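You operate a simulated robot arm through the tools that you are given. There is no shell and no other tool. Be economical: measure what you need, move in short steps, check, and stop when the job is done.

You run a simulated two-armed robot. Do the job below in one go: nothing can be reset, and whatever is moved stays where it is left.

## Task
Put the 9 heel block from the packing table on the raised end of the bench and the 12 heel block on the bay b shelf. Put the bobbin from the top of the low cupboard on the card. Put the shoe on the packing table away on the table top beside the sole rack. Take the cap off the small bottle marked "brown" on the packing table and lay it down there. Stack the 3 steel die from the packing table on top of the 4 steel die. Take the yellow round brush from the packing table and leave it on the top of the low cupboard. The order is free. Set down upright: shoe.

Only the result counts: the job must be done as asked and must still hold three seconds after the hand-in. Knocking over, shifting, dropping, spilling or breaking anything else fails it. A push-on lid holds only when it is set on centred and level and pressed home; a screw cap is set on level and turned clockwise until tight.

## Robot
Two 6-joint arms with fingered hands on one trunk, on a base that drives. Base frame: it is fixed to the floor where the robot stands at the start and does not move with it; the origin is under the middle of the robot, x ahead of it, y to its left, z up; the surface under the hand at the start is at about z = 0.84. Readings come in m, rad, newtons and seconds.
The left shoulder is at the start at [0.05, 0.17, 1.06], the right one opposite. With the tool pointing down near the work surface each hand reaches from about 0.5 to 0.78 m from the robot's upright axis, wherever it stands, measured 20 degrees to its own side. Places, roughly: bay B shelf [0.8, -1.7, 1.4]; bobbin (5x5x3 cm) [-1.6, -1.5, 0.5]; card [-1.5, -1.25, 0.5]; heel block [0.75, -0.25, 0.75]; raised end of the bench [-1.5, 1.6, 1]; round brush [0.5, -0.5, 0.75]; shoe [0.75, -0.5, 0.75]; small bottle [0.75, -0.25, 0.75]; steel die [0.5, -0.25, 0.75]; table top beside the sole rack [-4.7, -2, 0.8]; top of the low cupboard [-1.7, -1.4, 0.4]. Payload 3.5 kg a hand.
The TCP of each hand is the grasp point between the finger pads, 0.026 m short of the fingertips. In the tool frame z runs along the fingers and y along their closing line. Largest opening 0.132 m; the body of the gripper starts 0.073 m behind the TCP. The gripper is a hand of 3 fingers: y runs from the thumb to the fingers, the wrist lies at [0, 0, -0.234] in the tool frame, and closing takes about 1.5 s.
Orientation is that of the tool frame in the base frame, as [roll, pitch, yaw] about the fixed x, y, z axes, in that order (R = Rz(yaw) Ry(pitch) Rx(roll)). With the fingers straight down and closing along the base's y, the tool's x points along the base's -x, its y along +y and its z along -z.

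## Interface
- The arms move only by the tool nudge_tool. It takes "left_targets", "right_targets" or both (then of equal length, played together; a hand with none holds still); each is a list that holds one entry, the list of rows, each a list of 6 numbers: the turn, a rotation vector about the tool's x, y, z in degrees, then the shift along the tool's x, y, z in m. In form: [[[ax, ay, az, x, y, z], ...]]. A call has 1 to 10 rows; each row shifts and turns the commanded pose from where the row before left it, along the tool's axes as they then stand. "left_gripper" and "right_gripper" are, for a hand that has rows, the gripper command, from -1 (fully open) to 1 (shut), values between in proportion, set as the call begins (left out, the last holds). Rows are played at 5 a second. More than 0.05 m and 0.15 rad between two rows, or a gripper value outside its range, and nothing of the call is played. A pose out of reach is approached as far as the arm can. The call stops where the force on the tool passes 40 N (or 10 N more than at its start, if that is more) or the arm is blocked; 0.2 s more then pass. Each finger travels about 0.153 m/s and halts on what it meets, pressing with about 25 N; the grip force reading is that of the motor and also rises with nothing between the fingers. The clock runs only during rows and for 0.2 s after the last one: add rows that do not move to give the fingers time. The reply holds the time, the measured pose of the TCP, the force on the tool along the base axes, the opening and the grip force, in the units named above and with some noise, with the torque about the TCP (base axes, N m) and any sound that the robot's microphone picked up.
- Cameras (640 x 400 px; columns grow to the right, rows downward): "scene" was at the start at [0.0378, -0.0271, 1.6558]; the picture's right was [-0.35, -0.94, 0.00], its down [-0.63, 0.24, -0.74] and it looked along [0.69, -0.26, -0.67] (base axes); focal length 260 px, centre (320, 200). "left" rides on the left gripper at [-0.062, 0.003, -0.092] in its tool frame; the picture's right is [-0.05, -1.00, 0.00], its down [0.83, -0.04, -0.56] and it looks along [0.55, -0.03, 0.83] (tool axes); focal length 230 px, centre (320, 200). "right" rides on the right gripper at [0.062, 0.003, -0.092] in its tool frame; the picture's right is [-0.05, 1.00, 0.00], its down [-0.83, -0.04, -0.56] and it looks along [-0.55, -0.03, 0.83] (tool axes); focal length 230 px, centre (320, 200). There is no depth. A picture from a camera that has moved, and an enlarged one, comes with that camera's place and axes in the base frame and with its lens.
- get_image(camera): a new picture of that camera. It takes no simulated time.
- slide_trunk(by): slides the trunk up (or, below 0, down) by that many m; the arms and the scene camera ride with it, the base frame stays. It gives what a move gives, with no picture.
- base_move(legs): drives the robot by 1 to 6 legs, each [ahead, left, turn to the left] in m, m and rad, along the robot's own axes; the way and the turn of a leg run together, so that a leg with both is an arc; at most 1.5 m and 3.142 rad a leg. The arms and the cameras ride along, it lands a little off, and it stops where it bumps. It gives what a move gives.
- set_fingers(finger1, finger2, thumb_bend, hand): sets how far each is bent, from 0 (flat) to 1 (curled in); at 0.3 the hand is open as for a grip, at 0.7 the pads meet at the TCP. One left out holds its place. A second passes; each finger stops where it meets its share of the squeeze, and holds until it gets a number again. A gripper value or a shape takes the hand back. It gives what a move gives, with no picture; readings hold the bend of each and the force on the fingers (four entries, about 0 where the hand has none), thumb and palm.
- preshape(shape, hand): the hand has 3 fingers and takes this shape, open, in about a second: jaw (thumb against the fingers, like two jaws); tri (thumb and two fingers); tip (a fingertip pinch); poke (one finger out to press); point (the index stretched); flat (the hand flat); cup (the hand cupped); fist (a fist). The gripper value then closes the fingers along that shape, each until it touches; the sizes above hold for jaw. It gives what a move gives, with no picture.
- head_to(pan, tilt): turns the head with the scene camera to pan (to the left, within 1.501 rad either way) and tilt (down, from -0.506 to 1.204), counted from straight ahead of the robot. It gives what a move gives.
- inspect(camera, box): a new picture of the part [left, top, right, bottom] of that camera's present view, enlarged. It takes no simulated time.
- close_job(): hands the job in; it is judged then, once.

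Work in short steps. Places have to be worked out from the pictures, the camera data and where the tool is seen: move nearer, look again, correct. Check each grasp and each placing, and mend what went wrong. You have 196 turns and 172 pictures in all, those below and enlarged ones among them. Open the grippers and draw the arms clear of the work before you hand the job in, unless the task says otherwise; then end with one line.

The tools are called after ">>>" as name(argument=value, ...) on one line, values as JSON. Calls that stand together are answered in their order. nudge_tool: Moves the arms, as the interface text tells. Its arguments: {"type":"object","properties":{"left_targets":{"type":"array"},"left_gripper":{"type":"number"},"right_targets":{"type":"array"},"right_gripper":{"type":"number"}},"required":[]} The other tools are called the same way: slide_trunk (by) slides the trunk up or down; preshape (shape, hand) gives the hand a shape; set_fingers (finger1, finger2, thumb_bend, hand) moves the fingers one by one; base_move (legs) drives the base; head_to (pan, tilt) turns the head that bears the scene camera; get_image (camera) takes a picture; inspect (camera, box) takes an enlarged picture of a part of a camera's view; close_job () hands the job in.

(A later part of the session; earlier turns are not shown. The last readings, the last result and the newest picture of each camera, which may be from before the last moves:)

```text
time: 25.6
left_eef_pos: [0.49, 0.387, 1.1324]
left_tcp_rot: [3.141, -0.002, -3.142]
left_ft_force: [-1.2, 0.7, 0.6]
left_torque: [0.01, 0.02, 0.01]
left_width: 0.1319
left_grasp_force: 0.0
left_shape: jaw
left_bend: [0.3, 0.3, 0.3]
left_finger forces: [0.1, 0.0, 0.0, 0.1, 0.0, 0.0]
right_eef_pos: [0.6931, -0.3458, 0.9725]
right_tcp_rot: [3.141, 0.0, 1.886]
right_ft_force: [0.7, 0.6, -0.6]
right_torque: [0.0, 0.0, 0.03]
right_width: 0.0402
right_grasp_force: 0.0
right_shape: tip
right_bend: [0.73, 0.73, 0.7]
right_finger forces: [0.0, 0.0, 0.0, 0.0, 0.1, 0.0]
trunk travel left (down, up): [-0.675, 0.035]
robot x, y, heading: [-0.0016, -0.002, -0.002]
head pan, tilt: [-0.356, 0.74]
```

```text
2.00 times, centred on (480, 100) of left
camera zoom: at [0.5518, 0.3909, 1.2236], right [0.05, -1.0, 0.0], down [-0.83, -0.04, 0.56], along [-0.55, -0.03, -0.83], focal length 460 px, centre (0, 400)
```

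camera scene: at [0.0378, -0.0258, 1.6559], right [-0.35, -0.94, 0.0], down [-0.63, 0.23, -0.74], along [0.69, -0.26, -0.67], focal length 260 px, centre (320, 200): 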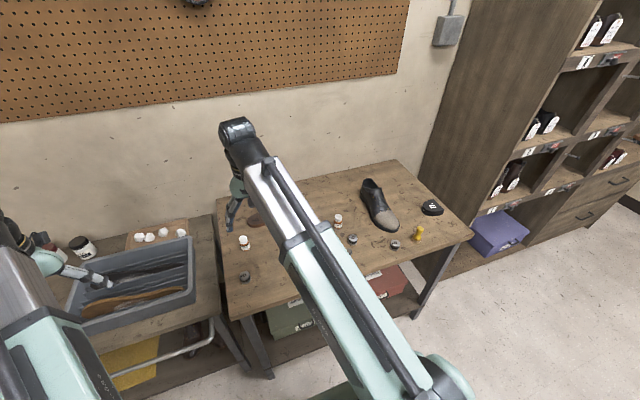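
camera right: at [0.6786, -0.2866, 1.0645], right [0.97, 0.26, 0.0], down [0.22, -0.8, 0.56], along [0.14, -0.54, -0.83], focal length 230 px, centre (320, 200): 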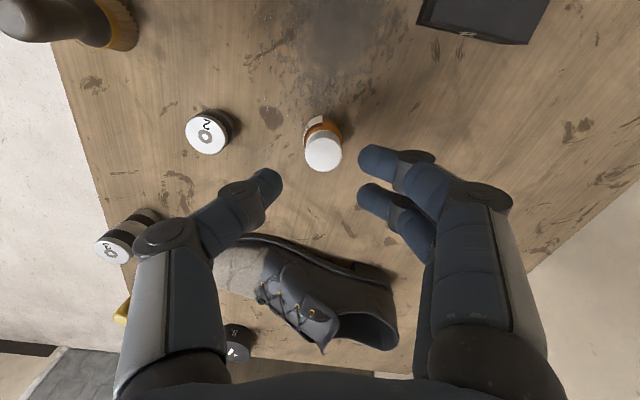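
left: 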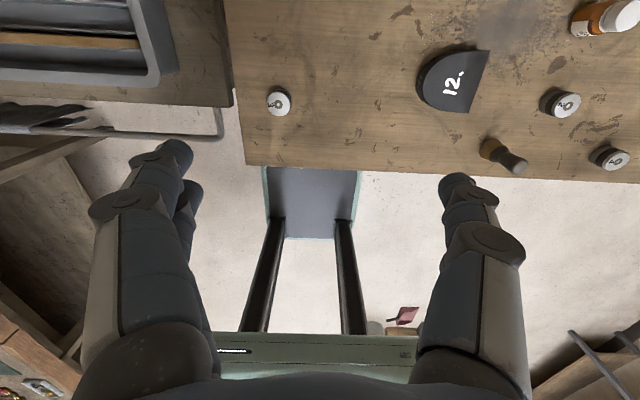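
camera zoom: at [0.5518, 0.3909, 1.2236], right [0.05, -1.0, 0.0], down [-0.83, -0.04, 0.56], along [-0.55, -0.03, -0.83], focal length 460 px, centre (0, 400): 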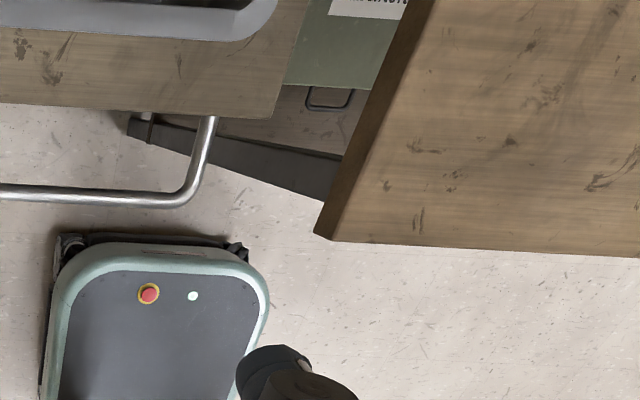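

Now consistent: cap centre (0.697,-0.350), top z≈0.90, diameter ≈0.028. I return to jaw, half-close, correct by -5 mm tool x, +2.6 mm y, descend and grip.

>>> preshape(hand="right", shape="jaw")

>>> nudge_tool(right_targets=[[[0, 0, 0, -0.005, 0.0026, 0], [0, 0, 0, 0, 0, 0], [0, 0, 0, 0, 0, 0.02], [0, 0, 0, 0, 0, 0.025], [0, 0, 0, 0, 0, 0.02], [0, 0, 0, 0, 0, 0]]], right_gripper=0.1)

>>> inspect(camera="right", box=[240, 110, 400, 230])

```text
time: 26.5
left_eef_pos: [0.4901, 0.3869, 1.1321]
left_tcp_rot: [3.139, 0.0, 3.14]
left_ft_force: [-0.9, 0.3, -0.3]
left_torque: [0.03, -0.01, 0.03]
left_width: 0.1317
left_grasp_force: 0.1
left_shape: jaw
left_bend: [0.3, 0.3, 0.3]
left_finger forces: [0.0, 0.1, 0.1, 0.1, 0.0, 0.0]
right_eef_pos: [0.6929, -0.3443, 0.9724]
right_tcp_rot: [3.141, 0.0, 1.885]
right_ft_force: [-0.1, 0.5, -0.3]
right_torque: [0.02, -0.01, -0.01]
right_width: 0.132
right_grasp_force: 0.1
right_shape: jaw
right_bend: [0.3, 0.3, 0.3]
right_finger forces: [0.1, 0.1, 0.0, 0.0, 0.0, 0.0]
trunk travel left (down, up): [-0.675, 0.035]
robot x, y, heading: [0.0006, -0.0007, 0.0]
head pan, tilt: [-0.356, 0.74]
```

```text
time: 27.9
left_eef_pos: [0.4889, 0.3874, 1.1319]
left_tcp_rot: [-3.141, -0.001, -3.141]
left_ft_force: [-0.2, -1.1, 0.1]
left_torque: [-0.03, 0.01, 0.02]
left_width: 0.1315
left_grasp_force: 0.1
left_shape: jaw
left_bend: [0.3, 0.3, 0.3]
left_finger forces: [0.1, 0.1, 0.1, 0.0, 0.0, 0.0]
right_eef_pos: [0.7009, -0.3499, 0.9068]
right_tcp_rot: [3.142, 0.002, 1.884]
right_ft_force: [-0.3, 1.0, 0.4]
right_torque: [-0.01, 0.0, -0.01]
right_width: 0.06
right_grasp_force: 0.0
right_shape: jaw
right_bend: [0.73, 0.73, 0.7]
right_finger forces: [0.1, 0.0, 0.0, 0.0, 0.1, 0.0]
trunk travel left (down, up): [-0.675, 0.035]
robot x, y, heading: [0.0016, -0.0013, 0.004]
head pan, tilt: [-0.356, 0.74]
```

```text
3.33 times, centred on (320, 170) of right
camera zoom: at [0.6843, -0.2908, 0.9988], right [0.97, 0.26, 0.0], down [0.22, -0.8, 0.56], along [0.14, -0.54, -0.83], focal length 767 px, centre (320, 300)
```

zoom: 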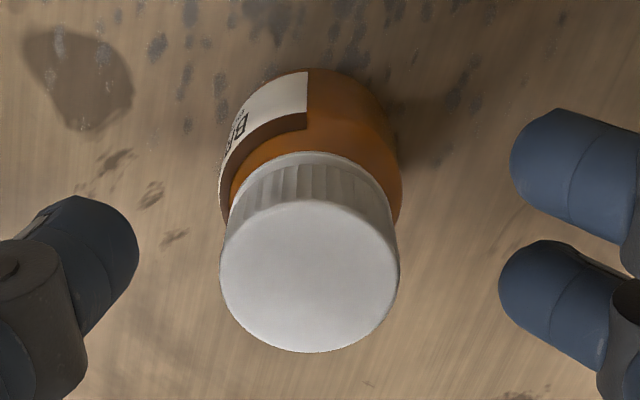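

Cap within 3 mm of centre. Shift 3 mm and close.

>>> nudge_tool(right_targets=[[[0, 0, 0, -0.001, -0.003, 0], [0, 0, 0, 0, 0, 0], [0, 0, 0, 0, 0, 0], [0, 0, 0, 0, 0, 0], [0, 0, 0, 0, 0, 0]]], right_gripper=1)

>>> inspect(camera="right", box=[240, 110, 400, 230])

```text
time: 29.1
left_eef_pos: [0.4911, 0.3868, 1.1308]
left_tcp_rot: [-3.14, 0.001, -3.141]
left_ft_force: [0.0, -0.3, -0.6]
left_torque: [0.04, -0.03, 0.03]
left_width: 0.1319
left_grasp_force: 0.1
left_shape: jaw
left_bend: [0.3, 0.3, 0.3]
left_finger forces: [0.0, 0.0, 0.1, 0.0, 0.1, 0.1]
right_eef_pos: [0.6975, -0.3517, 0.9074]
right_tcp_rot: [-3.142, 0.0, 1.885]
right_ft_force: [-0.1, 0.3, 0.0]
right_torque: [-0.02, 0.01, 0.0]
right_width: 0.0179
right_grasp_force: 24.9
right_shape: jaw
right_bend: [0.72, 0.73, 0.7]
right_finger forces: [9.4, 12.8, 0.0, 0.0, 21.4, 0.0]
trunk travel left (down, up): [-0.675, 0.035]
robot x, y, heading: [0.0012, 0.0032, -0.0]
head pan, tilt: [-0.356, 0.74]
```

```text
3.33 times, centred on (320, 170) of right
camera zoom: at [0.6818, -0.2931, 0.9985], right [0.97, 0.26, 0.0], down [0.22, -0.8, 0.56], along [0.14, -0.54, -0.83], focal length 767 px, centre (320, 300)
```

zoom: 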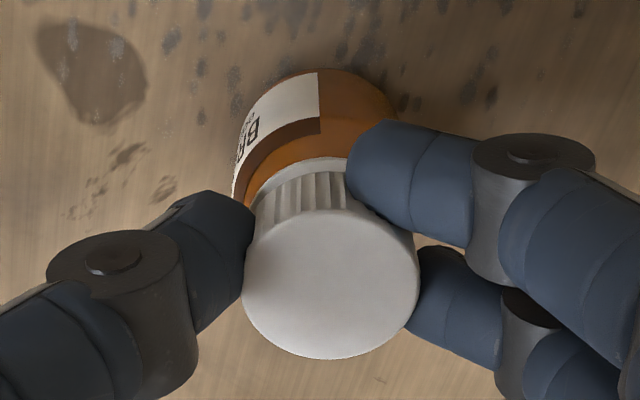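

All three fingers hold the cap. I press lightly and twist counter-clockwise 32° while watching the torque and label.

>>> nudge_tool(right_targets=[[[0, 0, 0, 0, 0, 0.003], [0, 0, 0, 0, 0, 0], [0, 0, -8, 0, 0, 0], [0, 0, -8, 0, 0, 0], [0, 0, -8, 0, 0, 0], [0, 0, -8, 0, 0, 0]]])

>>> inspect(camera="right", box=[240, 110, 400, 230])

```text
time: 30.5
left_eef_pos: [0.4887, 0.387, 1.1314]
left_tcp_rot: [-3.141, -0.001, -3.141]
left_ft_force: [0.2, -0.6, 0.1]
left_torque: [0.01, -0.01, 0.01]
left_width: 0.132
left_grasp_force: 0.0
left_shape: jaw
left_bend: [0.3, 0.3, 0.3]
left_finger forces: [0.0, 0.0, 0.0, 0.1, 0.0, 0.0]
right_eef_pos: [0.6967, -0.3525, 0.9055]
right_tcp_rot: [3.141, -0.001, 2.445]
right_ft_force: [0.9, -1.1, 6.3]
right_torque: [0.02, -0.07, -0.01]
right_width: 0.0181
right_grasp_force: 25.0
right_shape: jaw
right_bend: [0.72, 0.73, 0.7]
right_finger forces: [8.9, 14.4, 0.0, 0.1, 22.9, 0.1]
trunk travel left (down, up): [-0.675, 0.035]
robot x, y, heading: [0.0007, 0.0007, 0.004]
head pan, tilt: [-0.356, 0.74]
```

```text
3.33 times, centred on (320, 170) of right
camera zoom: at [0.6523, -0.3106, 0.9965], right [0.68, 0.73, 0.0], down [0.61, -0.57, 0.56], along [0.41, -0.38, -0.83], focal length 767 px, centre (320, 300)
```

zoom: 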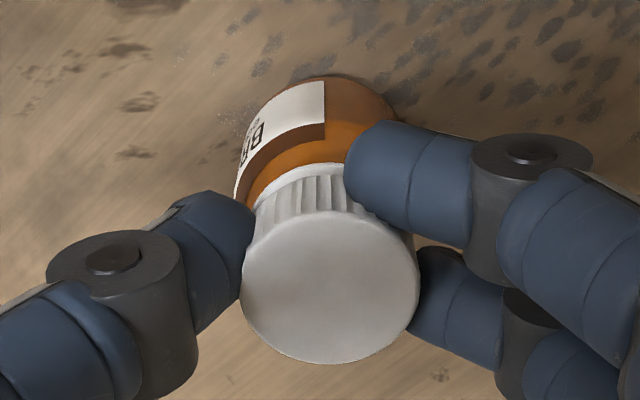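

The bottle turned with the cap under 6 N. I press harder (~30 N) and twist again.

>>> nudge_tool(right_targets=[[[0, 0, 0, 0, 0, 0.005], [0, 0, 0, 0, 0, 0.005], [0, 0, -8, 0, 0, 0], [0, 0, -8, 0, 0, 0], [0, 0, -8, 0, 0, 0], [0, 0, -8, 0, 0, 0]]])

>>> inspect(camera="right", box=[240, 110, 400, 230])

```text
time: 31.9
left_eef_pos: [0.4877, 0.3881, 1.1311]
left_tcp_rot: [3.141, 0.001, 3.141]
left_ft_force: [0.0, -0.5, -0.4]
left_torque: [0.0, -0.02, -0.01]
left_width: 0.1321
left_grasp_force: 0.0
left_shape: jaw
left_bend: [0.3, 0.3, 0.3]
left_finger forces: [0.0, 0.0, 0.0, 0.1, 0.1, 0.1]
right_eef_pos: [0.6954, -0.3516, 0.8937]
right_tcp_rot: [3.141, -0.002, 3.005]
right_ft_force: [-0.7, -0.4, 15.6]
right_torque: [0.09, -0.15, 0.0]
right_width: 0.0166
right_grasp_force: 25.2
right_shape: jaw
right_bend: [0.75, 0.73, 0.72]
right_finger forces: [3.1, 18.7, 0.0, 0.0, 20.9, 0.1]
trunk travel left (down, up): [-0.675, 0.035]
robot x, y, heading: [0.0008, 0.0014, 0.004]
head pan, tilt: [-0.356, 0.74]
```

```text
3.33 times, centred on (320, 170) of right
camera zoom: at [0.6359, -0.3397, 0.9861], right [0.19, 0.98, 0.0], down [0.82, -0.16, 0.56], along [0.55, -0.1, -0.83], focal length 767 px, centre (320, 300)
```

zoom: 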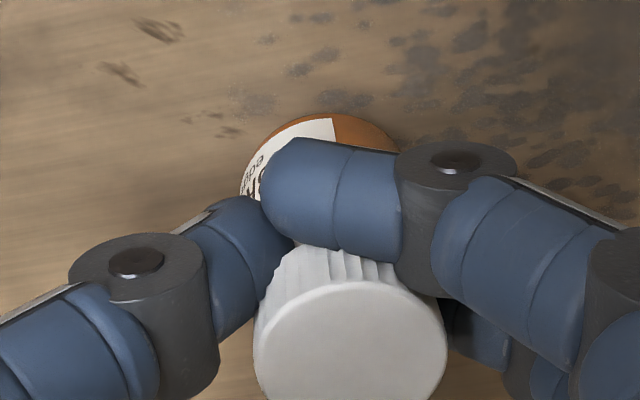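

The bottle just spins, so I need both hands. Plan: lift the bottle by the cap with the right hand, hold its body in the air with the left hand horizontal. I release and pre-turn the right hand, while starting to turn the left.

>>> nudge_tool(left_targets=[[[0, 0, -8, 0, 0, 0], [0, 0, -8, 0, 0, 0], [0, 0, -8, 0, 0, 0], [0, 0, -8, 0, 0, 0], [0, 0, -8, 0, 0, 0], [0, 0, -8, 0, 0, 0], [0, 0, -8, 0, 0, 0], [0, 0, -8, 0, 0, 0], [0, 0, -8, 0, 0, 0], [0, 0, -8, 0, 0, 0]]], right_targets=[[[0, 0, 0, 0, 0, 0], [0, 0, 0, 0, 0, 0], [0, 0, 0, 0, 0, -0.03], [0, 0, 0, 0, 0, -0.03], [0, 0, 8, 0, 0, 0], [0, 0, 8, 0, 0, 0], [0, 0, 8, 0, 0, 0], [0, 0, 8, 0, 0, 0], [0, 0, 8, 0, 0, 0], [0, 0, 8, 0, 0, 0]]], right_gripper=0.1)

>>> nudge_tool(left_targets=[[[0, 0, -8, 0, 0, 0], [0, 0, -2, 0, 0, 0], [0, 8, 0, 0, 0, 0], [0, 8, 0, 0, 0, 0], [0, 8, 0, 0, 0, 0], [0, 8, 0, 0, 0, 0], [0, 8, 0, 0, 0, 0], [0, 8, 0, 0, 0, 0], [0, 8, 0, 0, 0, 0]]], right_targets=[[[0, 0, 8, 0, 0, 0], [0, 0, 8, 0, 0, 0], [0, 0, 8, 0, 0, 0], [0, 0, 8, 0, 0, 0], [0, 0, 8, 0, 0, 0], [0, 0, 0, 0, 0, 0], [0, 0, 0, 0, 0, 0], [0, 0, 0, 0, 0, 0], [0, 0, 0, 0, 0, 0]]])

>>> get_image(camera="right")

>>> get_image(camera="scene")

```text
time: 34.1
left_eef_pos: [0.4906, 0.3868, 1.1301]
left_tcp_rot: [3.141, 0.0, -1.744]
left_ft_force: [-0.8, -0.9, 1.0]
left_torque: [-0.02, -0.03, 0.02]
left_width: 0.1317
left_grasp_force: 0.1
left_shape: jaw
left_bend: [0.3, 0.3, 0.3]
left_finger forces: [0.1, 0.1, 0.0, 0.0, 0.0, 0.1]
right_eef_pos: [0.6972, -0.3528, 0.9541]
right_tcp_rot: [-3.141, -0.001, 2.163]
right_ft_force: [0.3, 0.4, -0.3]
right_torque: [0.02, -0.04, 0.0]
right_width: 0.059
right_grasp_force: 0.0
right_shape: jaw
right_bend: [0.73, 0.73, 0.7]
right_finger forces: [0.0, 0.0, 0.0, 0.0, 0.0, 0.1]
trunk travel left (down, up): [-0.675, 0.035]
robot x, y, heading: [-0.0027, -0.0018, -0.006]
head pan, tilt: [-0.356, 0.74]
```

```text
time: 36.1
left_eef_pos: [0.5502, 0.3268, 1.0182]
left_tcp_rot: [-3.127, -0.971, -1.568]
left_ft_force: [-0.2, 0.4, -0.6]
left_torque: [0.0, 0.01, 0.0]
left_width: 0.1319
left_grasp_force: 0.1
left_shape: jaw
left_bend: [0.3, 0.3, 0.3]
left_finger forces: [0.0, 0.0, 0.0, 0.0, 0.0, 0.0]
left hand out of reach, approached as far as the arm can: row 5, 6, 7, 8, 9
right_eef_pos: [0.6978, -0.3528, 0.953]
right_tcp_rot: [-3.141, 0.001, 1.467]
right_ft_force: [-0.8, 0.2, -0.2]
right_torque: [0.01, -0.01, 0.01]
right_width: 0.0589
right_grasp_force: 0.0
right_shape: jaw
right_bend: [0.73, 0.73, 0.7]
right_finger forces: [0.0, 0.0, 0.1, 0.1, 0.1, 0.0]
trunk travel left (down, up): [-0.675, 0.035]
robot x, y, heading: [-0.0004, -0.0021, -0.002]
head pan, tilt: [-0.356, 0.74]
```

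```text
135 pictures are left
camera right: at [0.7081, -0.2918, 1.0452], right [0.99, -0.16, 0.0], down [-0.13, -0.82, 0.56], along [-0.09, -0.55, -0.83], focal length 230 px, centre (320, 200)
```

right: 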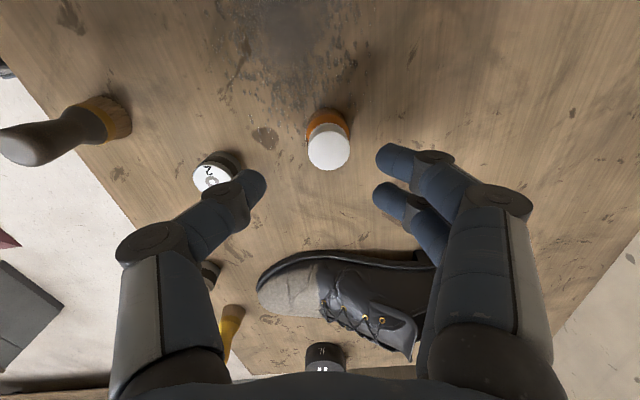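

```text
134 pictures are left
camera scene: at [0.0381, -0.0268, 1.6559], right [-0.35, -0.94, 0.0], down [-0.63, 0.23, -0.74], along [0.69, -0.26, -0.67], focal length 260 px, centre (320, 200)
```

scene: 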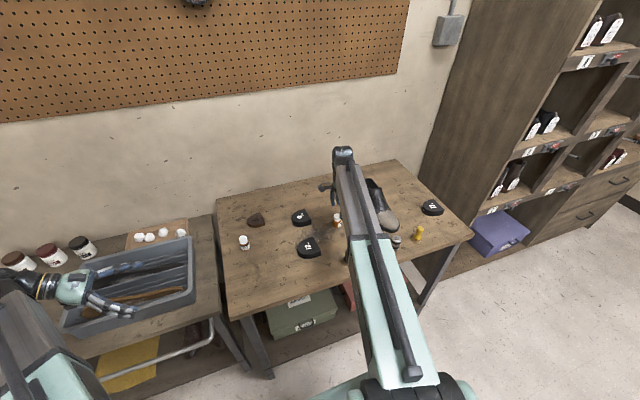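

The left arm needs to come inward to tilt further; I do that while the right regrips the cap (cap seen 5 mm along tool y).

>>> nudge_tool(left_targets=[[[0, 0, 0, 0.0126, -0.006, 0.0366], [0, 0, 0, 0.0126, -0.006, 0.0366], [0, 0, 0, 0.0126, -0.006, 0.0366], [0, 0, 0, 0.0126, -0.006, 0.0366], [0, 0, 0, 0.0126, -0.006, 0.0366], [0, 8, 0, 0, 0, 0], [0, 8, 0, 0, 0, 0], [0, 8, 0, 0, 0, 0], [0, 8, 0, 0, 0, 0], [0, 2, 0, 0, 0, 0]]], right_targets=[[[0, 0, 0, 0.001, 0.005, 0], [0, 0, 0, 0, 0, 0.015], [0, 0, 0, 0, 0, 0.015], [0, 0, 0, 0, 0, 0.015], [0, 0, 0, 0, 0, 0], [0, 0, 0, 0, 0, 0], [0, 0, 0, 0, 0, 0], [0, 0, 0, 0, 0, 0], [0, 0, 0, 0, 0, 0], [0, 0, 0, 0, 0, 0]]])

>>> get_image(camera="right")

```text
time: 38.3
left_eef_pos: [0.5802, 0.1397, 0.9687]
left_tcp_rot: [-0.256, -1.57, 1.826]
left_ft_force: [-1.0, 0.5, 0.1]
left_torque: [0.03, -0.01, -0.02]
left_width: 0.1317
left_grasp_force: 0.1
left_shape: jaw
left_bend: [0.3, 0.3, 0.3]
left_finger forces: [0.0, 0.0, 0.0, 0.1, 0.1, 0.0]
right_eef_pos: [0.7019, -0.3531, 0.909]
right_tcp_rot: [3.141, 0.0, 1.465]
right_ft_force: [-0.1, 0.2, -0.5]
right_torque: [-0.01, -0.03, 0.02]
right_width: 0.0587
right_grasp_force: 0.1
right_shape: jaw
right_bend: [0.73, 0.73, 0.7]
right_finger forces: [0.1, 0.0, 0.1, 0.0, 0.1, 0.1]
trunk travel left (down, up): [-0.675, 0.035]
robot x, y, heading: [-0.003, 0.0009, 0.001]
head pan, tilt: [-0.356, 0.74]
```

```text
133 pictures are left
camera right: at [0.712, -0.2917, 1.0004], right [0.99, -0.16, 0.0], down [-0.13, -0.82, 0.56], along [-0.09, -0.55, -0.83], focal length 230 px, centre (320, 200)
```

right: 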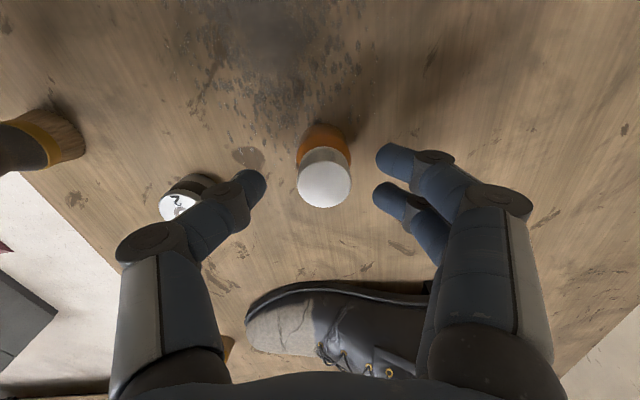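

Left hand is now horizontal at (0.58, 0.14, 0.97). For the right, the cap is 5 mm along tool +x and 2.5 mm along y; correct and close.

>>> nudge_tool(right_targets=[[[0, 0, 0, 0.005, 0.0025, 0.001], [0, 0, 0, 0, 0, 0], [0, 0, 0, 0, 0, 0], [0, 0, 0, 0, 0, 0], [0, 0, 0, 0, 0, 0]]], right_gripper=1)

>>> inspect(camera="right", box=[240, 110, 400, 230])

>>> get_image(camera="left")

```text
time: 39.5
left_eef_pos: [0.5803, 0.1387, 0.9678]
left_tcp_rot: [-1.665, -1.57, -3.045]
left_ft_force: [-0.4, 0.2, 0.2]
left_torque: [0.0, 0.02, -0.03]
left_width: 0.1318
left_grasp_force: 0.1
left_shape: jaw
left_bend: [0.3, 0.3, 0.3]
left_finger forces: [0.1, 0.1, 0.0, 0.0, 0.0, 0.0]
right_eef_pos: [0.7041, -0.3494, 0.9077]
right_tcp_rot: [3.141, 0.0, 1.466]
right_ft_force: [-0.4, 0.5, 0.3]
right_torque: [-0.01, -0.01, 0.0]
right_width: 0.0191
right_grasp_force: 25.2
right_shape: jaw
right_bend: [0.72, 0.73, 0.7]
right_finger forces: [11.3, 12.6, 0.1, 0.1, 22.3, 0.1]
trunk travel left (down, up): [-0.675, 0.035]
robot x, y, heading: [0.0004, -0.0017, -0.003]
head pan, tilt: [-0.356, 0.74]
```

```text
3.33 times, centred on (320, 170) of right
camera zoom: at [0.7151, -0.2875, 0.9993], right [0.99, -0.16, 0.0], down [-0.13, -0.82, 0.56], along [-0.09, -0.55, -0.83], focal length 767 px, centre (320, 300)
```

zoom: 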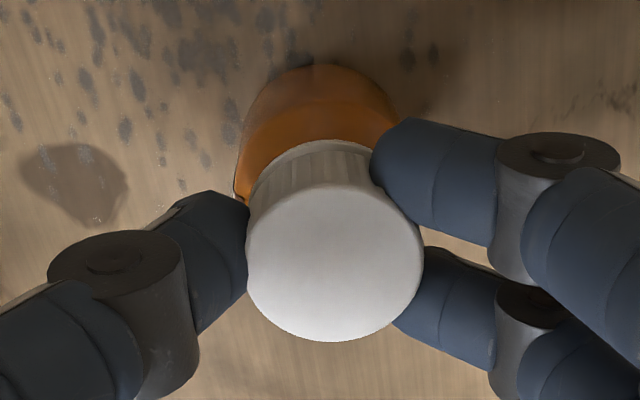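

```text
131 pictures are left
camera left: at [0.5769, 0.2322, 0.9066], right [1.0, 0.0, -0.05], down [0.04, 0.56, 0.83], along [0.03, -0.83, 0.55], focal length 230 px, centre (320, 200)
```

left: 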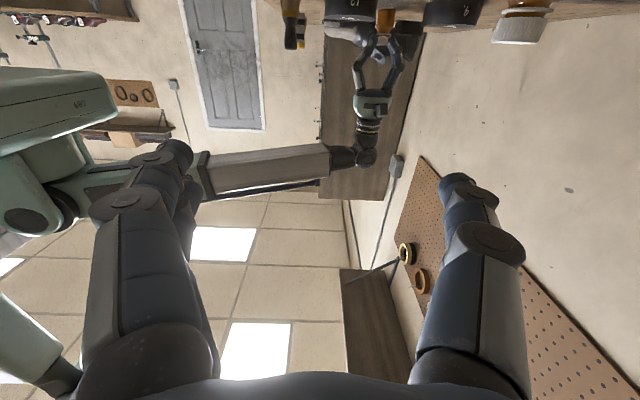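

Excellent grip on the cap. I lift the bottle and carry it to about (0.58,-0.03, 1.06).

>>> nudge_tool(right_targets=[[[0, 0, 0, 0, 0, -0.038], [0, 0, 0, 0, 0, -0.038], [0, 0, 0, 0, 0, -0.038], [0, 0, 0, 0, 0, -0.038], [0, 0, 0, 0.0436, -0.0224, 0], [0, 0, 0, 0.0436, -0.0224, 0], [0, 0, 0, 0.0436, -0.0224, 0], [0, 0, 0, 0.0436, -0.0224, 0], [0, 0, 0, 0.0436, -0.0224, 0], [0, 0, 0, 0.0436, -0.0224, 0]]])

>>> nudge_tool(left_targets=[[[0, 0, 0, 0.018, 0, 0], [0, 0, 0, 0.018, 0, 0], [0, 0, 0, 0, 0, 0]]], right_targets=[[[0, 0, 0, 0.0436, -0.0224, 0], [0, 0, 0, 0, 0, 0], [0, 0, 0, 0, 0, 0]]])

>>> get_image(camera="left")

>>> get_image(camera="scene")

```text
time: 41.7
left_eef_pos: [0.5799, 0.1398, 0.9689]
left_tcp_rot: [-0.354, -1.571, 1.926]
left_ft_force: [0.0, -0.7, 0.5]
left_torque: [-0.01, 0.01, -0.03]
left_width: 0.1321
left_grasp_force: 0.1
left_shape: jaw
left_bend: [0.3, 0.3, 0.3]
left_finger forces: [0.1, 0.1, 0.0, 0.0, 0.0, 0.1]
right_eef_pos: [0.5988, -0.0729, 1.0612]
right_tcp_rot: [3.14, -0.001, 1.464]
right_ft_force: [0.8, -0.3, -0.5]
right_torque: [0.04, 0.02, 0.03]
right_width: 0.019
right_grasp_force: 25.2
right_shape: jaw
right_bend: [0.72, 0.73, 0.7]
right_finger forces: [11.7, 12.6, 0.0, 0.0, 22.1, 0.0]
trunk travel left (down, up): [-0.675, 0.035]
robot x, y, heading: [0.0007, 0.0006, -0.0]
head pan, tilt: [-0.356, 0.74]
```

```text
time: 42.5
left_eef_pos: [0.5791, 0.1411, 1.0055]
left_tcp_rot: [0.286, -1.569, 1.286]
left_ft_force: [-0.4, 0.4, -0.9]
left_torque: [-0.01, 0.0, 0.01]
left_width: 0.132
left_grasp_force: 0.0
left_shape: jaw
left_bend: [0.3, 0.3, 0.3]
left_finger forces: [0.0, 0.0, 0.0, 0.0, 0.0, 0.0]
right_eef_pos: [0.5822, -0.0252, 1.0628]
right_tcp_rot: [3.14, 0.001, 1.465]
right_ft_force: [-0.6, 0.1, -0.4]
right_torque: [-0.02, -0.02, 0.01]
right_width: 0.019
right_grasp_force: 24.7
right_shape: jaw
right_bend: [0.72, 0.73, 0.7]
right_finger forces: [11.8, 12.7, 0.1, 0.0, 22.2, 0.0]
trunk travel left (down, up): [-0.675, 0.035]
robot x, y, heading: [-0.0042, 0.0011, 0.001]
head pan, tilt: [-0.356, 0.74]
```

```text
130 pictures are left
camera left: at [0.5765, 0.2337, 0.9438], right [1.0, 0.0, -0.05], down [0.04, 0.56, 0.83], along [0.03, -0.83, 0.55], focal length 230 px, centre (320, 200)
```

left: 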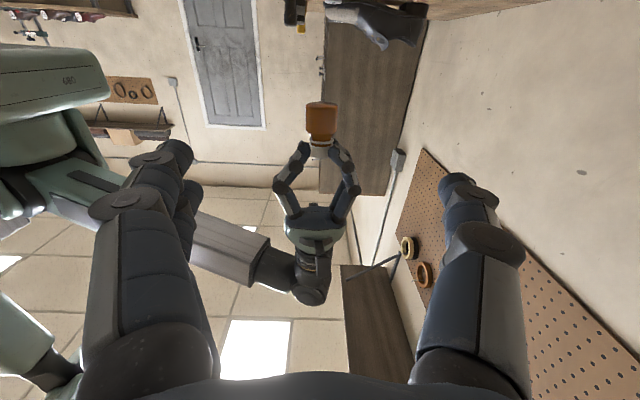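

```text
129 pictures are left
camera scene: at [0.0377, -0.0266, 1.6558], right [-0.35, -0.94, 0.0], down [-0.63, 0.23, -0.74], along [0.69, -0.26, -0.67], focal length 260 px, centre (320, 200)
```

scene: 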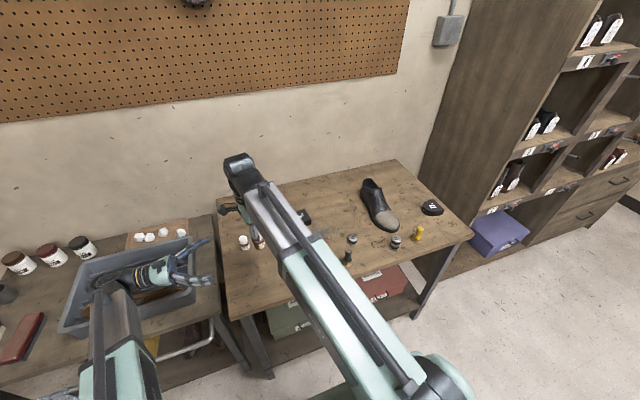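

The bottle body spans z≈0.991–1.030 at (0.582,-0.025). I advance the left hand onto it.

>>> nudge_tool(left_targets=[[[0, 0, 0, 0.002, -0.0025, 0.04], [0, 0, 0, 0, 0, 0.04], [0, 0, 0, 0, 0, 0.03], [0, 0, 0, 0, 0, 0.03], [0, 0, 0, 0, 0, 0.026], [0, 0, 0, 0, 0, 0]]])

>>> get_image(camera="left")

>>> get_image(camera="right")

```text
time: 43.9
left_eef_pos: [0.5829, -0.0245, 1.0059]
left_tcp_rot: [-2.204, -1.569, -2.506]
left_ft_force: [0.3, 0.2, 0.8]
left_torque: [-0.03, 0.02, 0.01]
left_width: 0.1317
left_grasp_force: 0.1
left_shape: jaw
left_bend: [0.3, 0.3, 0.3]
left_finger forces: [0.0, 0.0, 0.0, 0.0, 0.1, 0.0]
right_eef_pos: [0.5813, -0.0267, 1.0621]
right_tcp_rot: [-3.14, 0.0, 1.464]
right_ft_force: [-0.2, 0.0, -0.7]
right_torque: [0.0, -0.03, 0.01]
right_width: 0.0188
right_grasp_force: 25.0
right_shape: jaw
right_bend: [0.72, 0.73, 0.7]
right_finger forces: [11.8, 12.9, 0.0, 0.0, 22.2, 0.0]
trunk travel left (down, up): [-0.675, 0.035]
robot x, y, heading: [0.0006, -0.0008, 0.0]
head pan, tilt: [-0.356, 0.74]
```

```text
128 pictures are left
camera left: at [0.58, 0.0682, 0.9438], right [1.0, 0.0, -0.05], down [0.04, 0.56, 0.83], along [0.03, -0.83, 0.55], focal length 230 px, centre (320, 200)
```

left: 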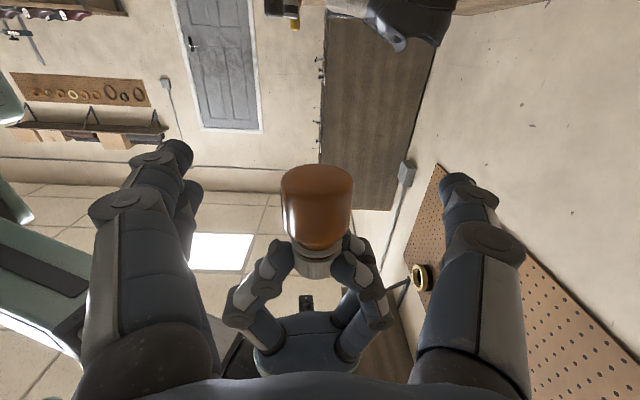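

```text
127 pictures are left
camera right: at [0.5917, 0.034, 1.1541], right [0.99, -0.16, 0.0], down [-0.13, -0.82, 0.56], along [-0.09, -0.55, -0.83], focal length 230 px, centre (320, 200)
```

right: 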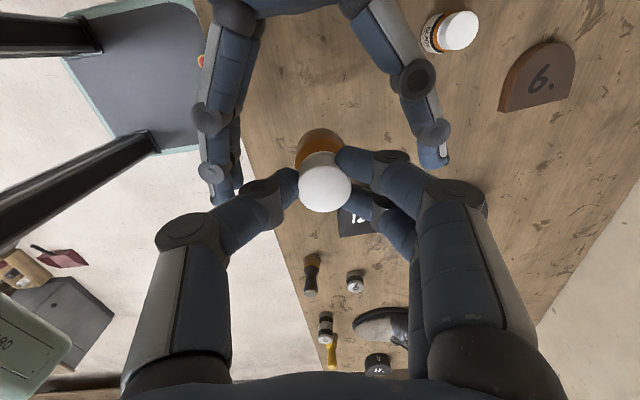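

Well placed. I close the left hand on the body.

>>> nudge_tool(left_targets=[[[0, 0, 0, 0, 0, 0], [0, 0, 0, 0, 0, 0], [0, 0, 0, 0, 0, 0], [0, 0, 0, 0, 0, 0], [0, 0, 0, 0, 0, 0], [0, 0, 0, 0, 0, 0], [0, 0, 0, 0, 0, 0]]], left_gripper=1)

>>> get_image(camera="left")

>>> inspect(camera="right", box=[200, 80, 440, 240])

```text
time: 45.5
left_eef_pos: [0.5834, -0.0243, 1.0047]
left_tcp_rot: [2.661, -1.569, -1.091]
left_ft_force: [4.1, -8.9, -14.9]
left_torque: [0.14, -0.06, -0.04]
left_width: 0.0075
left_grasp_force: 24.4
left_shape: jaw
left_bend: [0.73, 0.72, 0.74]
left_finger forces: [9.0, 11.2, 0.1, 0.0, 20.4, 0.0]
right_eef_pos: [0.5818, -0.0266, 1.0633]
right_tcp_rot: [3.141, 0.0, 1.467]
right_ft_force: [-3.3, 8.5, 13.5]
right_torque: [0.32, 0.29, 0.05]
right_width: 0.0198
right_grasp_force: 25.1
right_shape: jaw
right_bend: [0.73, 0.72, 0.72]
right_finger forces: [19.2, 13.6, 0.0, 0.0, 32.4, 0.1]
trunk travel left (down, up): [-0.675, 0.035]
robot x, y, heading: [-0.0007, -0.0027, -0.003]
head pan, tilt: [-0.356, 0.74]
```

```text
126 pictures are left
camera left: at [0.5799, 0.0683, 0.9434], right [1.0, 0.0, -0.05], down [0.04, 0.55, 0.83], along [0.03, -0.83, 0.55], focal length 230 px, centre (320, 200)
```

left: 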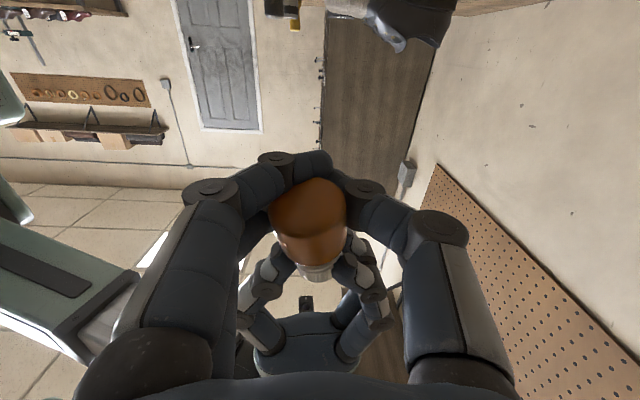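

```text
2.50 times, centred on (320, 160) of right
camera zoom: at [0.5916, 0.0341, 1.1544], right [0.99, -0.16, 0.0], down [-0.13, -0.82, 0.55], along [-0.09, -0.55, -0.83], focal length 575 px, centre (320, 300)
```

zoom: 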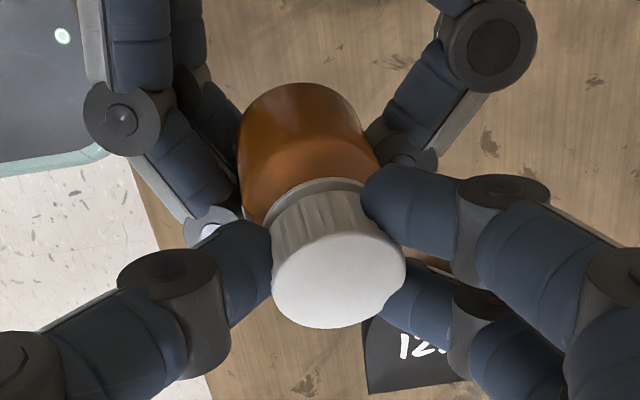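

The left fingers closed past the axis and tilted the bottle. I open the left hand, back off 15 mm, and look.

>>> nudge_tool(left_targets=[[[0, 0, 0, 0, 0, 0], [0, 0, 0, 0, 0, 0], [0, 0, 0, 0, 0, 0], [0, 0, 0, 0, 0, 0], [0, 0, 0, 0, 0, -0.015], [0, 0, 0, 0, 0, 0]]], left_gripper=-0.5)

>>> get_image(camera="left")

>>> inspect(camera="right", box=[200, 80, 440, 240])

```text
time: 46.9
left_eef_pos: [0.5826, -0.0109, 1.0059]
left_tcp_rot: [-2.705, -1.571, -2.008]
left_ft_force: [0.4, -0.5, -0.8]
left_torque: [0.03, -0.01, -0.02]
left_width: 0.0989
left_grasp_force: 0.1
left_shape: jaw
left_bend: [0.64, 0.64, 0.6]
left_finger forces: [0.0, 0.0, 0.0, 0.1, 0.1, 0.0]
right_eef_pos: [0.5811, -0.0275, 1.063]
right_tcp_rot: [3.141, -0.001, 1.466]
right_ft_force: [0.2, -0.5, -0.1]
right_torque: [-0.02, -0.01, -0.01]
right_width: 0.0192
right_grasp_force: 25.3
right_shape: jaw
right_bend: [0.73, 0.72, 0.71]
right_finger forces: [13.2, 14.0, 0.1, 0.0, 23.6, 0.1]
trunk travel left (down, up): [-0.675, 0.035]
robot x, y, heading: [0.0002, 0.0019, -0.001]
head pan, tilt: [-0.356, 0.74]
```

```text
124 pictures are left
camera left: at [0.5802, 0.0822, 0.9441], right [1.0, 0.0, -0.05], down [0.04, 0.56, 0.83], along [0.03, -0.83, 0.55], focal length 230 px, centre (320, 200)
```

left: 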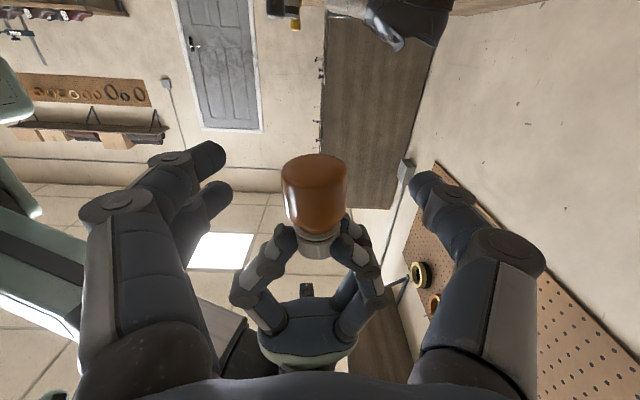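

```text
2.50 times, centred on (320, 160) of right
camera zoom: at [0.5917, 0.0337, 1.1541], right [0.99, -0.16, 0.0], down [-0.13, -0.82, 0.56], along [-0.09, -0.55, -0.83], focal length 575 px, centre (320, 300)
```

zoom: 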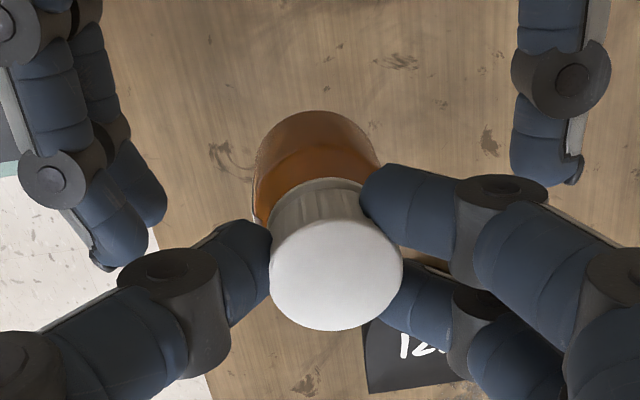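

Bottle is nearly straight again. I raise the left by 4 mm and close with the fingertips just past the axis.

>>> nudge_tool(left_targets=[[[0, 0, 0, 0.004, 0, 0], [0, 0, 0, 0, 0, 0], [0, 0, 0, 0, 0, 0], [0, 0, 0, 0, 0, 0], [0, 0, 0, 0, 0, 0], [0, 0, 0, 0, 0, 0]]], left_gripper=1)

>>> get_image(camera="left")

>>> inspect(camera="right", box=[200, 80, 440, 240])

```text
time: 48.3
left_eef_pos: [0.5818, -0.011, 1.0105]
left_tcp_rot: [-0.57, -1.57, 2.141]
left_ft_force: [-1.1, -1.1, -1.4]
left_torque: [-0.01, -0.08, -0.03]
left_width: 0.0284
left_grasp_force: 24.8
left_shape: jaw
left_bend: [0.73, 0.73, 0.7]
left_finger forces: [11.6, 12.2, 0.1, 0.0, 21.9, 0.0]
right_eef_pos: [0.5804, -0.0268, 1.0627]
right_tcp_rot: [-3.141, 0.0, 1.466]
right_ft_force: [2.0, 1.0, 1.5]
right_torque: [0.04, -0.03, 0.02]
right_width: 0.0194
right_grasp_force: 25.0
right_shape: jaw
right_bend: [0.73, 0.72, 0.71]
right_finger forces: [14.1, 14.0, 0.1, 0.1, 23.1, 0.1]
trunk travel left (down, up): [-0.675, 0.035]
robot x, y, heading: [0.0028, 0.0002, 0.0]
head pan, tilt: [-0.356, 0.74]
```

```text
122 pictures are left
camera left: at [0.58, 0.0821, 0.9484], right [1.0, 0.0, -0.05], down [0.04, 0.56, 0.83], along [0.03, -0.83, 0.55], focal length 230 px, centre (320, 200)
```

left: 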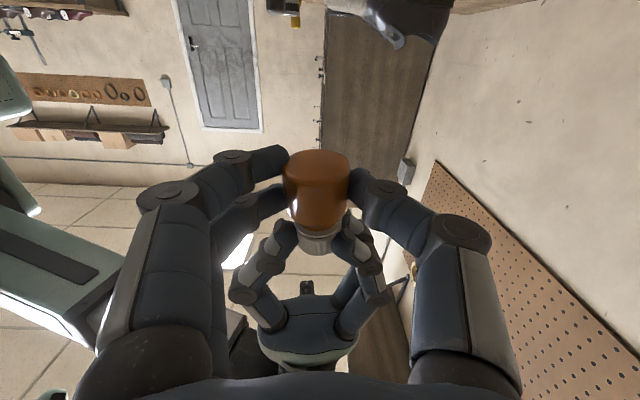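

```text
2.50 times, centred on (320, 160) of right
camera zoom: at [0.5917, 0.0339, 1.1542], right [0.99, -0.16, 0.0], down [-0.13, -0.82, 0.56], along [-0.09, -0.55, -0.83], focal length 575 px, centre (320, 300)
```

zoom: 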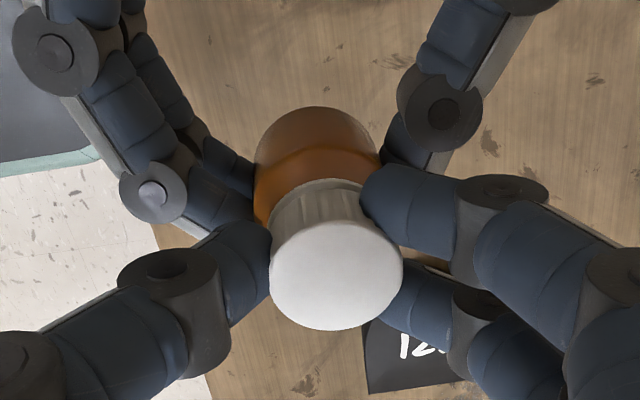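

Both hands hold firmly. I twist the cap counter-clockwise 40°.

>>> nudge_tool(right_targets=[[[0, 0, -8, 0, 0, 0], [0, 0, -8, 0, 0, 0], [0, 0, -8, 0, 0, 0], [0, 0, -8, 0, 0, -0.0005], [0, 0, -8, 0, 0, -0.0005]]])

>>> inspect(camera="right", box=[200, 80, 440, 240])

```text
time: 49.5
left_eef_pos: [0.5837, -0.0113, 1.01]
left_tcp_rot: [-0.734, -1.57, 2.302]
left_ft_force: [-2.1, -1.9, -5.9]
left_torque: [0.07, 0.02, -0.03]
left_width: 0.0284
left_grasp_force: 25.2
left_shape: jaw
left_bend: [0.73, 0.73, 0.71]
left_finger forces: [12.7, 12.2, 0.0, 0.1, 22.4, 0.0]
right_eef_pos: [0.5805, -0.0281, 1.0609]
right_tcp_rot: [3.141, 0.0, 2.165]
right_ft_force: [1.2, 1.6, 5.9]
right_torque: [0.15, -0.09, -0.06]
right_width: 0.0196
right_grasp_force: 25.0
right_shape: jaw
right_bend: [0.73, 0.72, 0.71]
right_finger forces: [14.7, 15.2, 0.0, 0.1, 23.4, 0.0]
trunk travel left (down, up): [-0.675, 0.035]
robot x, y, heading: [0.0008, 0.0012, 0.006]
head pan, tilt: [-0.356, 0.74]
```

```text
2.50 times, centred on (320, 160) of right
camera zoom: at [0.5501, 0.0248, 1.1535], right [0.86, 0.52, 0.0], down [0.43, -0.71, 0.56], along [0.29, -0.47, -0.83], focal length 575 px, centre (320, 300)
```

zoom: 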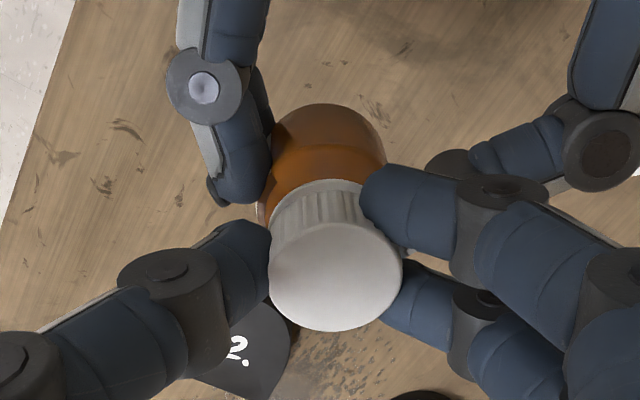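

The cap is rising (pushes the hand up), so it is unscrewing. I continue 80° while rising slightly.

>>> nudge_tool(right_targets=[[[0, 0, -8, 0, 0, -0.0008], [0, 0, -8, 0, 0, -0.0004], [0, 0, -8, 0, 0, -0.0003], [0, 0, -8, 0, 0, -0.0003], [0, 0, -8, 0, 0, -0.0003], [0, 0, -8, 0, 0, -0.0003], [0, 0, -8, 0, 0, -0.0003], [0, 0, -8, 0, 0, -0.0003], [0, 0, -8, 0, 0, -0.0003], [0, 0, -8, 0, 0, -0.0003]]])

>>> inspect(camera="right", box=[200, 80, 440, 240])

```text
time: 51.7
left_eef_pos: [0.5841, -0.0109, 1.0102]
left_tcp_rot: [1.975, -1.569, -0.405]
left_ft_force: [-5.1, -2.9, 0.6]
left_torque: [-0.04, -0.25, -0.06]
left_width: 0.028
left_grasp_force: 25.1
left_shape: jaw
left_bend: [0.73, 0.73, 0.71]
left_finger forces: [13.6, 13.8, 0.1, 0.1, 21.1, 0.0]
right_eef_pos: [0.5813, -0.0282, 1.0651]
right_tcp_rot: [3.141, 0.001, -2.719]
right_ft_force: [5.2, 3.0, -0.4]
right_torque: [0.23, -0.02, -0.07]
right_width: 0.0188
right_grasp_force: 24.8
right_shape: jaw
right_bend: [0.73, 0.73, 0.7]
right_finger forces: [11.0, 16.0, 0.0, 0.1, 23.4, 0.0]
trunk travel left (down, up): [-0.675, 0.035]
robot x, y, heading: [0.0013, 0.0015, -0.001]
head pan, tilt: [-0.356, 0.74]
```

```text
2.50 times, centred on (320, 160) of right
camera zoom: at [0.5244, -0.05, 1.1565], right [-0.36, 0.93, 0.0], down [0.78, 0.3, 0.56], along [0.52, 0.2, -0.83], focal length 575 px, centre (320, 300)
```

zoom: 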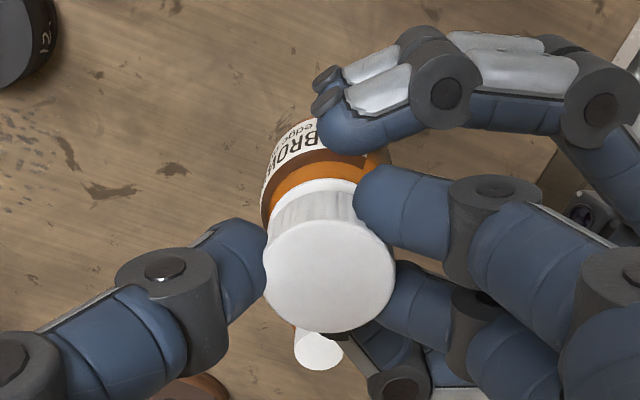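

Works well. Another 80°.

>>> nudge_tool(right_targets=[[[0, 0, -8, 0, 0, -0.0003], [0, 0, -8, 0, 0, -0.0003], [0, 0, -8, 0, 0, -0.0003], [0, 0, -8, 0, 0, -0.0003], [0, 0, -8, 0, 0, -0.0003], [0, 0, -8, 0, 0, -0.0003], [0, 0, -8, 0, 0, -0.0003], [0, 0, -8, 0, 0, -0.0003], [0, 0, -8, 0, 0, -0.0003], [0, 0, -8, 0, 0, -0.0003]]])

>>> inspect(camera="right", box=[200, 80, 440, 240])

```text
time: 53.9
left_eef_pos: [0.5842, -0.0094, 1.0104]
left_tcp_rot: [3.1, -1.571, -1.528]
left_ft_force: [-7.1, 6.4, 5.4]
left_torque: [-0.16, -0.24, -0.04]
left_width: 0.0281
left_grasp_force: 25.0
left_shape: jaw
left_bend: [0.73, 0.73, 0.73]
left_finger forces: [12.9, 13.4, 0.0, 0.1, 20.7, 0.1]
right_eef_pos: [0.5755, -0.0122, 1.0677]
right_tcp_rot: [-3.141, -0.004, -1.406]
right_ft_force: [7.6, -6.5, -5.3]
right_torque: [-0.23, -0.17, -0.01]
right_width: 0.0177
right_grasp_force: 25.2
right_shape: jaw
right_bend: [0.73, 0.72, 0.7]
right_finger forces: [16.2, 11.3, 0.0, 0.1, 27.2, 0.0]
right hand out of reach, approached as far as the arm can: row 10
trunk travel left (down, up): [-0.675, 0.035]
robot x, y, heading: [-0.0001, -0.0006, 0.002]
head pan, tilt: [-0.356, 0.74]
```

```text
2.50 times, centred on (320, 160) of right
camera zoom: at [0.5838, -0.0729, 1.1598], right [-0.99, -0.11, 0.0], down [-0.09, 0.83, 0.55], along [-0.06, 0.55, -0.83], focal length 575 px, centre (320, 300)
```

zoom: 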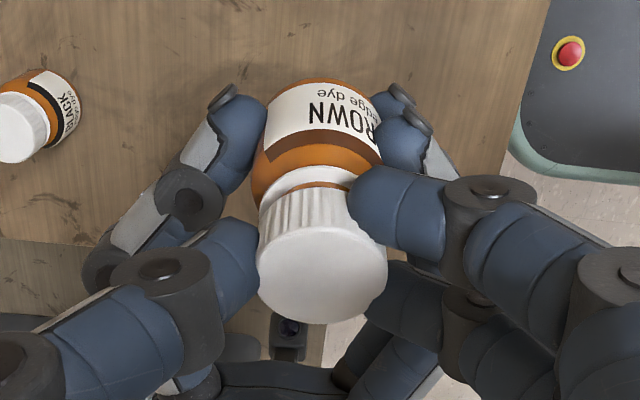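

Wrist limit reached after about 200°; the gap under the cap is visible. I open the right hand, rise, and turn back for another stroke.

>>> nudge_tool(right_targets=[[[0, 0, 0, 0, 0, 0], [0, 0, 0, 0, 0, 0], [0, 0, 0, 0, 0, 0], [0, 0, 0, 0, 0, -0.025], [0, 0, 0, 0, 0, -0.025], [0, 0, 8, 0, 0, 0], [0, 0, 8, 0, 0, 0], [0, 0, 8, 0, 0, 0], [0, 0, 8, 0, 0, 0], [0, 0, 8, 0, 0, 0]]], right_gripper=0.1)

>>> nudge_tool(right_targets=[[[0, 0, 8, 0, 0, 0], [0, 0, 8, 0, 0, 0], [0, 0, 8, 0, 0, 0], [0, 0, 8, 0, 0, 0], [0, 0, 8, 0, 0, 0], [0, 0, 8, 0, 0, 0], [0, 0, 8, 0, 0, 0], [0, 0, 8, 0, 0, 0], [0, 0, 8, 0, 0, 0], [0, 0, 8, 0, 0, 0]]])

>>> nudge_tool(right_targets=[[[0, 0, 8, 0, 0, 0], [0, 0, 8, 0, 0, 0], [0, 0, 8, 0, 0, 0], [0, 0, 8, 0, 0, 0], [0, 0, 8, 0, 0, 0], [0, 0, 8, 0, 0, 0], [0, 0, 8, 0, 0, 0], [0, 0, 0, 0, 0, 0]]])

>>> get_image(camera="right")

```text
time: 56.1
left_eef_pos: [0.5827, -0.0106, 1.0094]
left_tcp_rot: [-0.573, -1.569, 2.144]
left_ft_force: [-0.2, 0.5, -0.2]
left_torque: [-0.01, -0.02, -0.02]
left_width: 0.0272
left_grasp_force: 24.9
left_shape: jaw
left_bend: [0.73, 0.73, 0.72]
left_finger forces: [10.5, 12.0, 0.0, 0.0, 22.5, 0.0]
right_eef_pos: [0.5765, -0.0107, 1.1171]
right_tcp_rot: [-3.14, -0.001, -2.109]
right_ft_force: [-1.2, 0.0, 0.6]
right_torque: [0.02, -0.01, -0.02]
right_width: 0.0588
right_grasp_force: 0.0
right_shape: jaw
right_bend: [0.73, 0.73, 0.7]
right_finger forces: [0.0, 0.0, 0.0, 0.1, 0.0, 0.1]
trunk travel left (down, up): [-0.675, 0.035]
robot x, y, heading: [0.0038, 0.004, 0.002]
head pan, tilt: [-0.356, 0.74]
```

```text
time: 58.3
left_eef_pos: [0.5837, -0.0107, 1.0106]
left_tcp_rot: [2.625, -1.57, -1.055]
left_ft_force: [0.7, 0.3, -0.3]
left_torque: [-0.04, 0.0, 0.02]
left_width: 0.0273
left_grasp_force: 25.6
left_shape: jaw
left_bend: [0.73, 0.73, 0.72]
left_finger forces: [10.5, 12.1, 0.1, 0.0, 22.4, 0.0]
right_eef_pos: [0.5764, -0.0105, 1.118]
right_tcp_rot: [-3.138, 0.001, 2.779]
right_ft_force: [0.7, -0.4, 0.0]
right_torque: [-0.01, 0.01, 0.0]
right_width: 0.059
right_grasp_force: 0.2
right_shape: jaw
right_bend: [0.73, 0.73, 0.7]
right_finger forces: [0.0, 0.0, 0.0, 0.0, 0.0, 0.0]
trunk travel left (down, up): [-0.675, 0.035]
robot x, y, heading: [-0.0004, 0.0008, 0.001]
head pan, tilt: [-0.356, 0.74]
```

```text
time: 60.1
left_eef_pos: [0.5834, -0.0122, 1.0106]
left_tcp_rot: [-0.502, -1.571, 2.073]
left_ft_force: [-0.2, 0.8, -0.3]
left_torque: [0.02, -0.02, 0.02]
left_width: 0.027
left_grasp_force: 25.1
left_shape: jaw
left_bend: [0.73, 0.73, 0.72]
left_finger forces: [10.4, 12.1, 0.0, 0.1, 22.5, 0.0]
right_eef_pos: [0.5768, -0.0109, 1.1194]
right_tcp_rot: [-3.141, 0.003, 1.801]
right_ft_force: [0.7, -1.1, 0.6]
right_torque: [-0.03, 0.01, 0.03]
right_width: 0.059
right_grasp_force: 0.1
right_shape: jaw
right_bend: [0.73, 0.73, 0.7]
right_finger forces: [0.0, 0.0, 0.0, 0.0, 0.0, 0.1]
trunk travel left (down, up): [-0.675, 0.035]
robot x, y, heading: [-0.0018, 0.0014, 0.006]
head pan, tilt: [-0.356, 0.74]
```

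```text
117 pictures are left
camera right: at [0.5662, 0.0496, 1.2092], right [0.98, 0.18, 0.0], down [0.15, -0.82, 0.56], along [0.1, -0.55, -0.83], focal length 230 px, centre (320, 200)
```

right: 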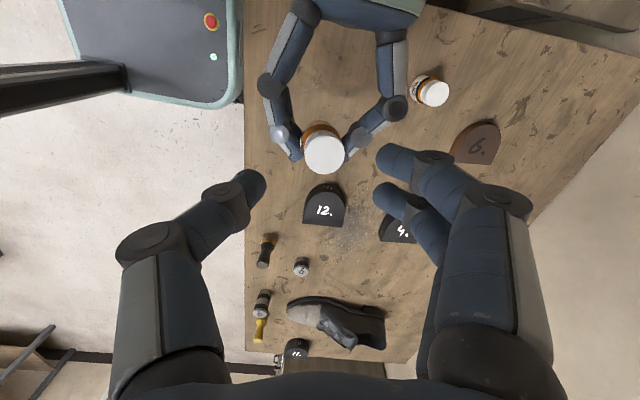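

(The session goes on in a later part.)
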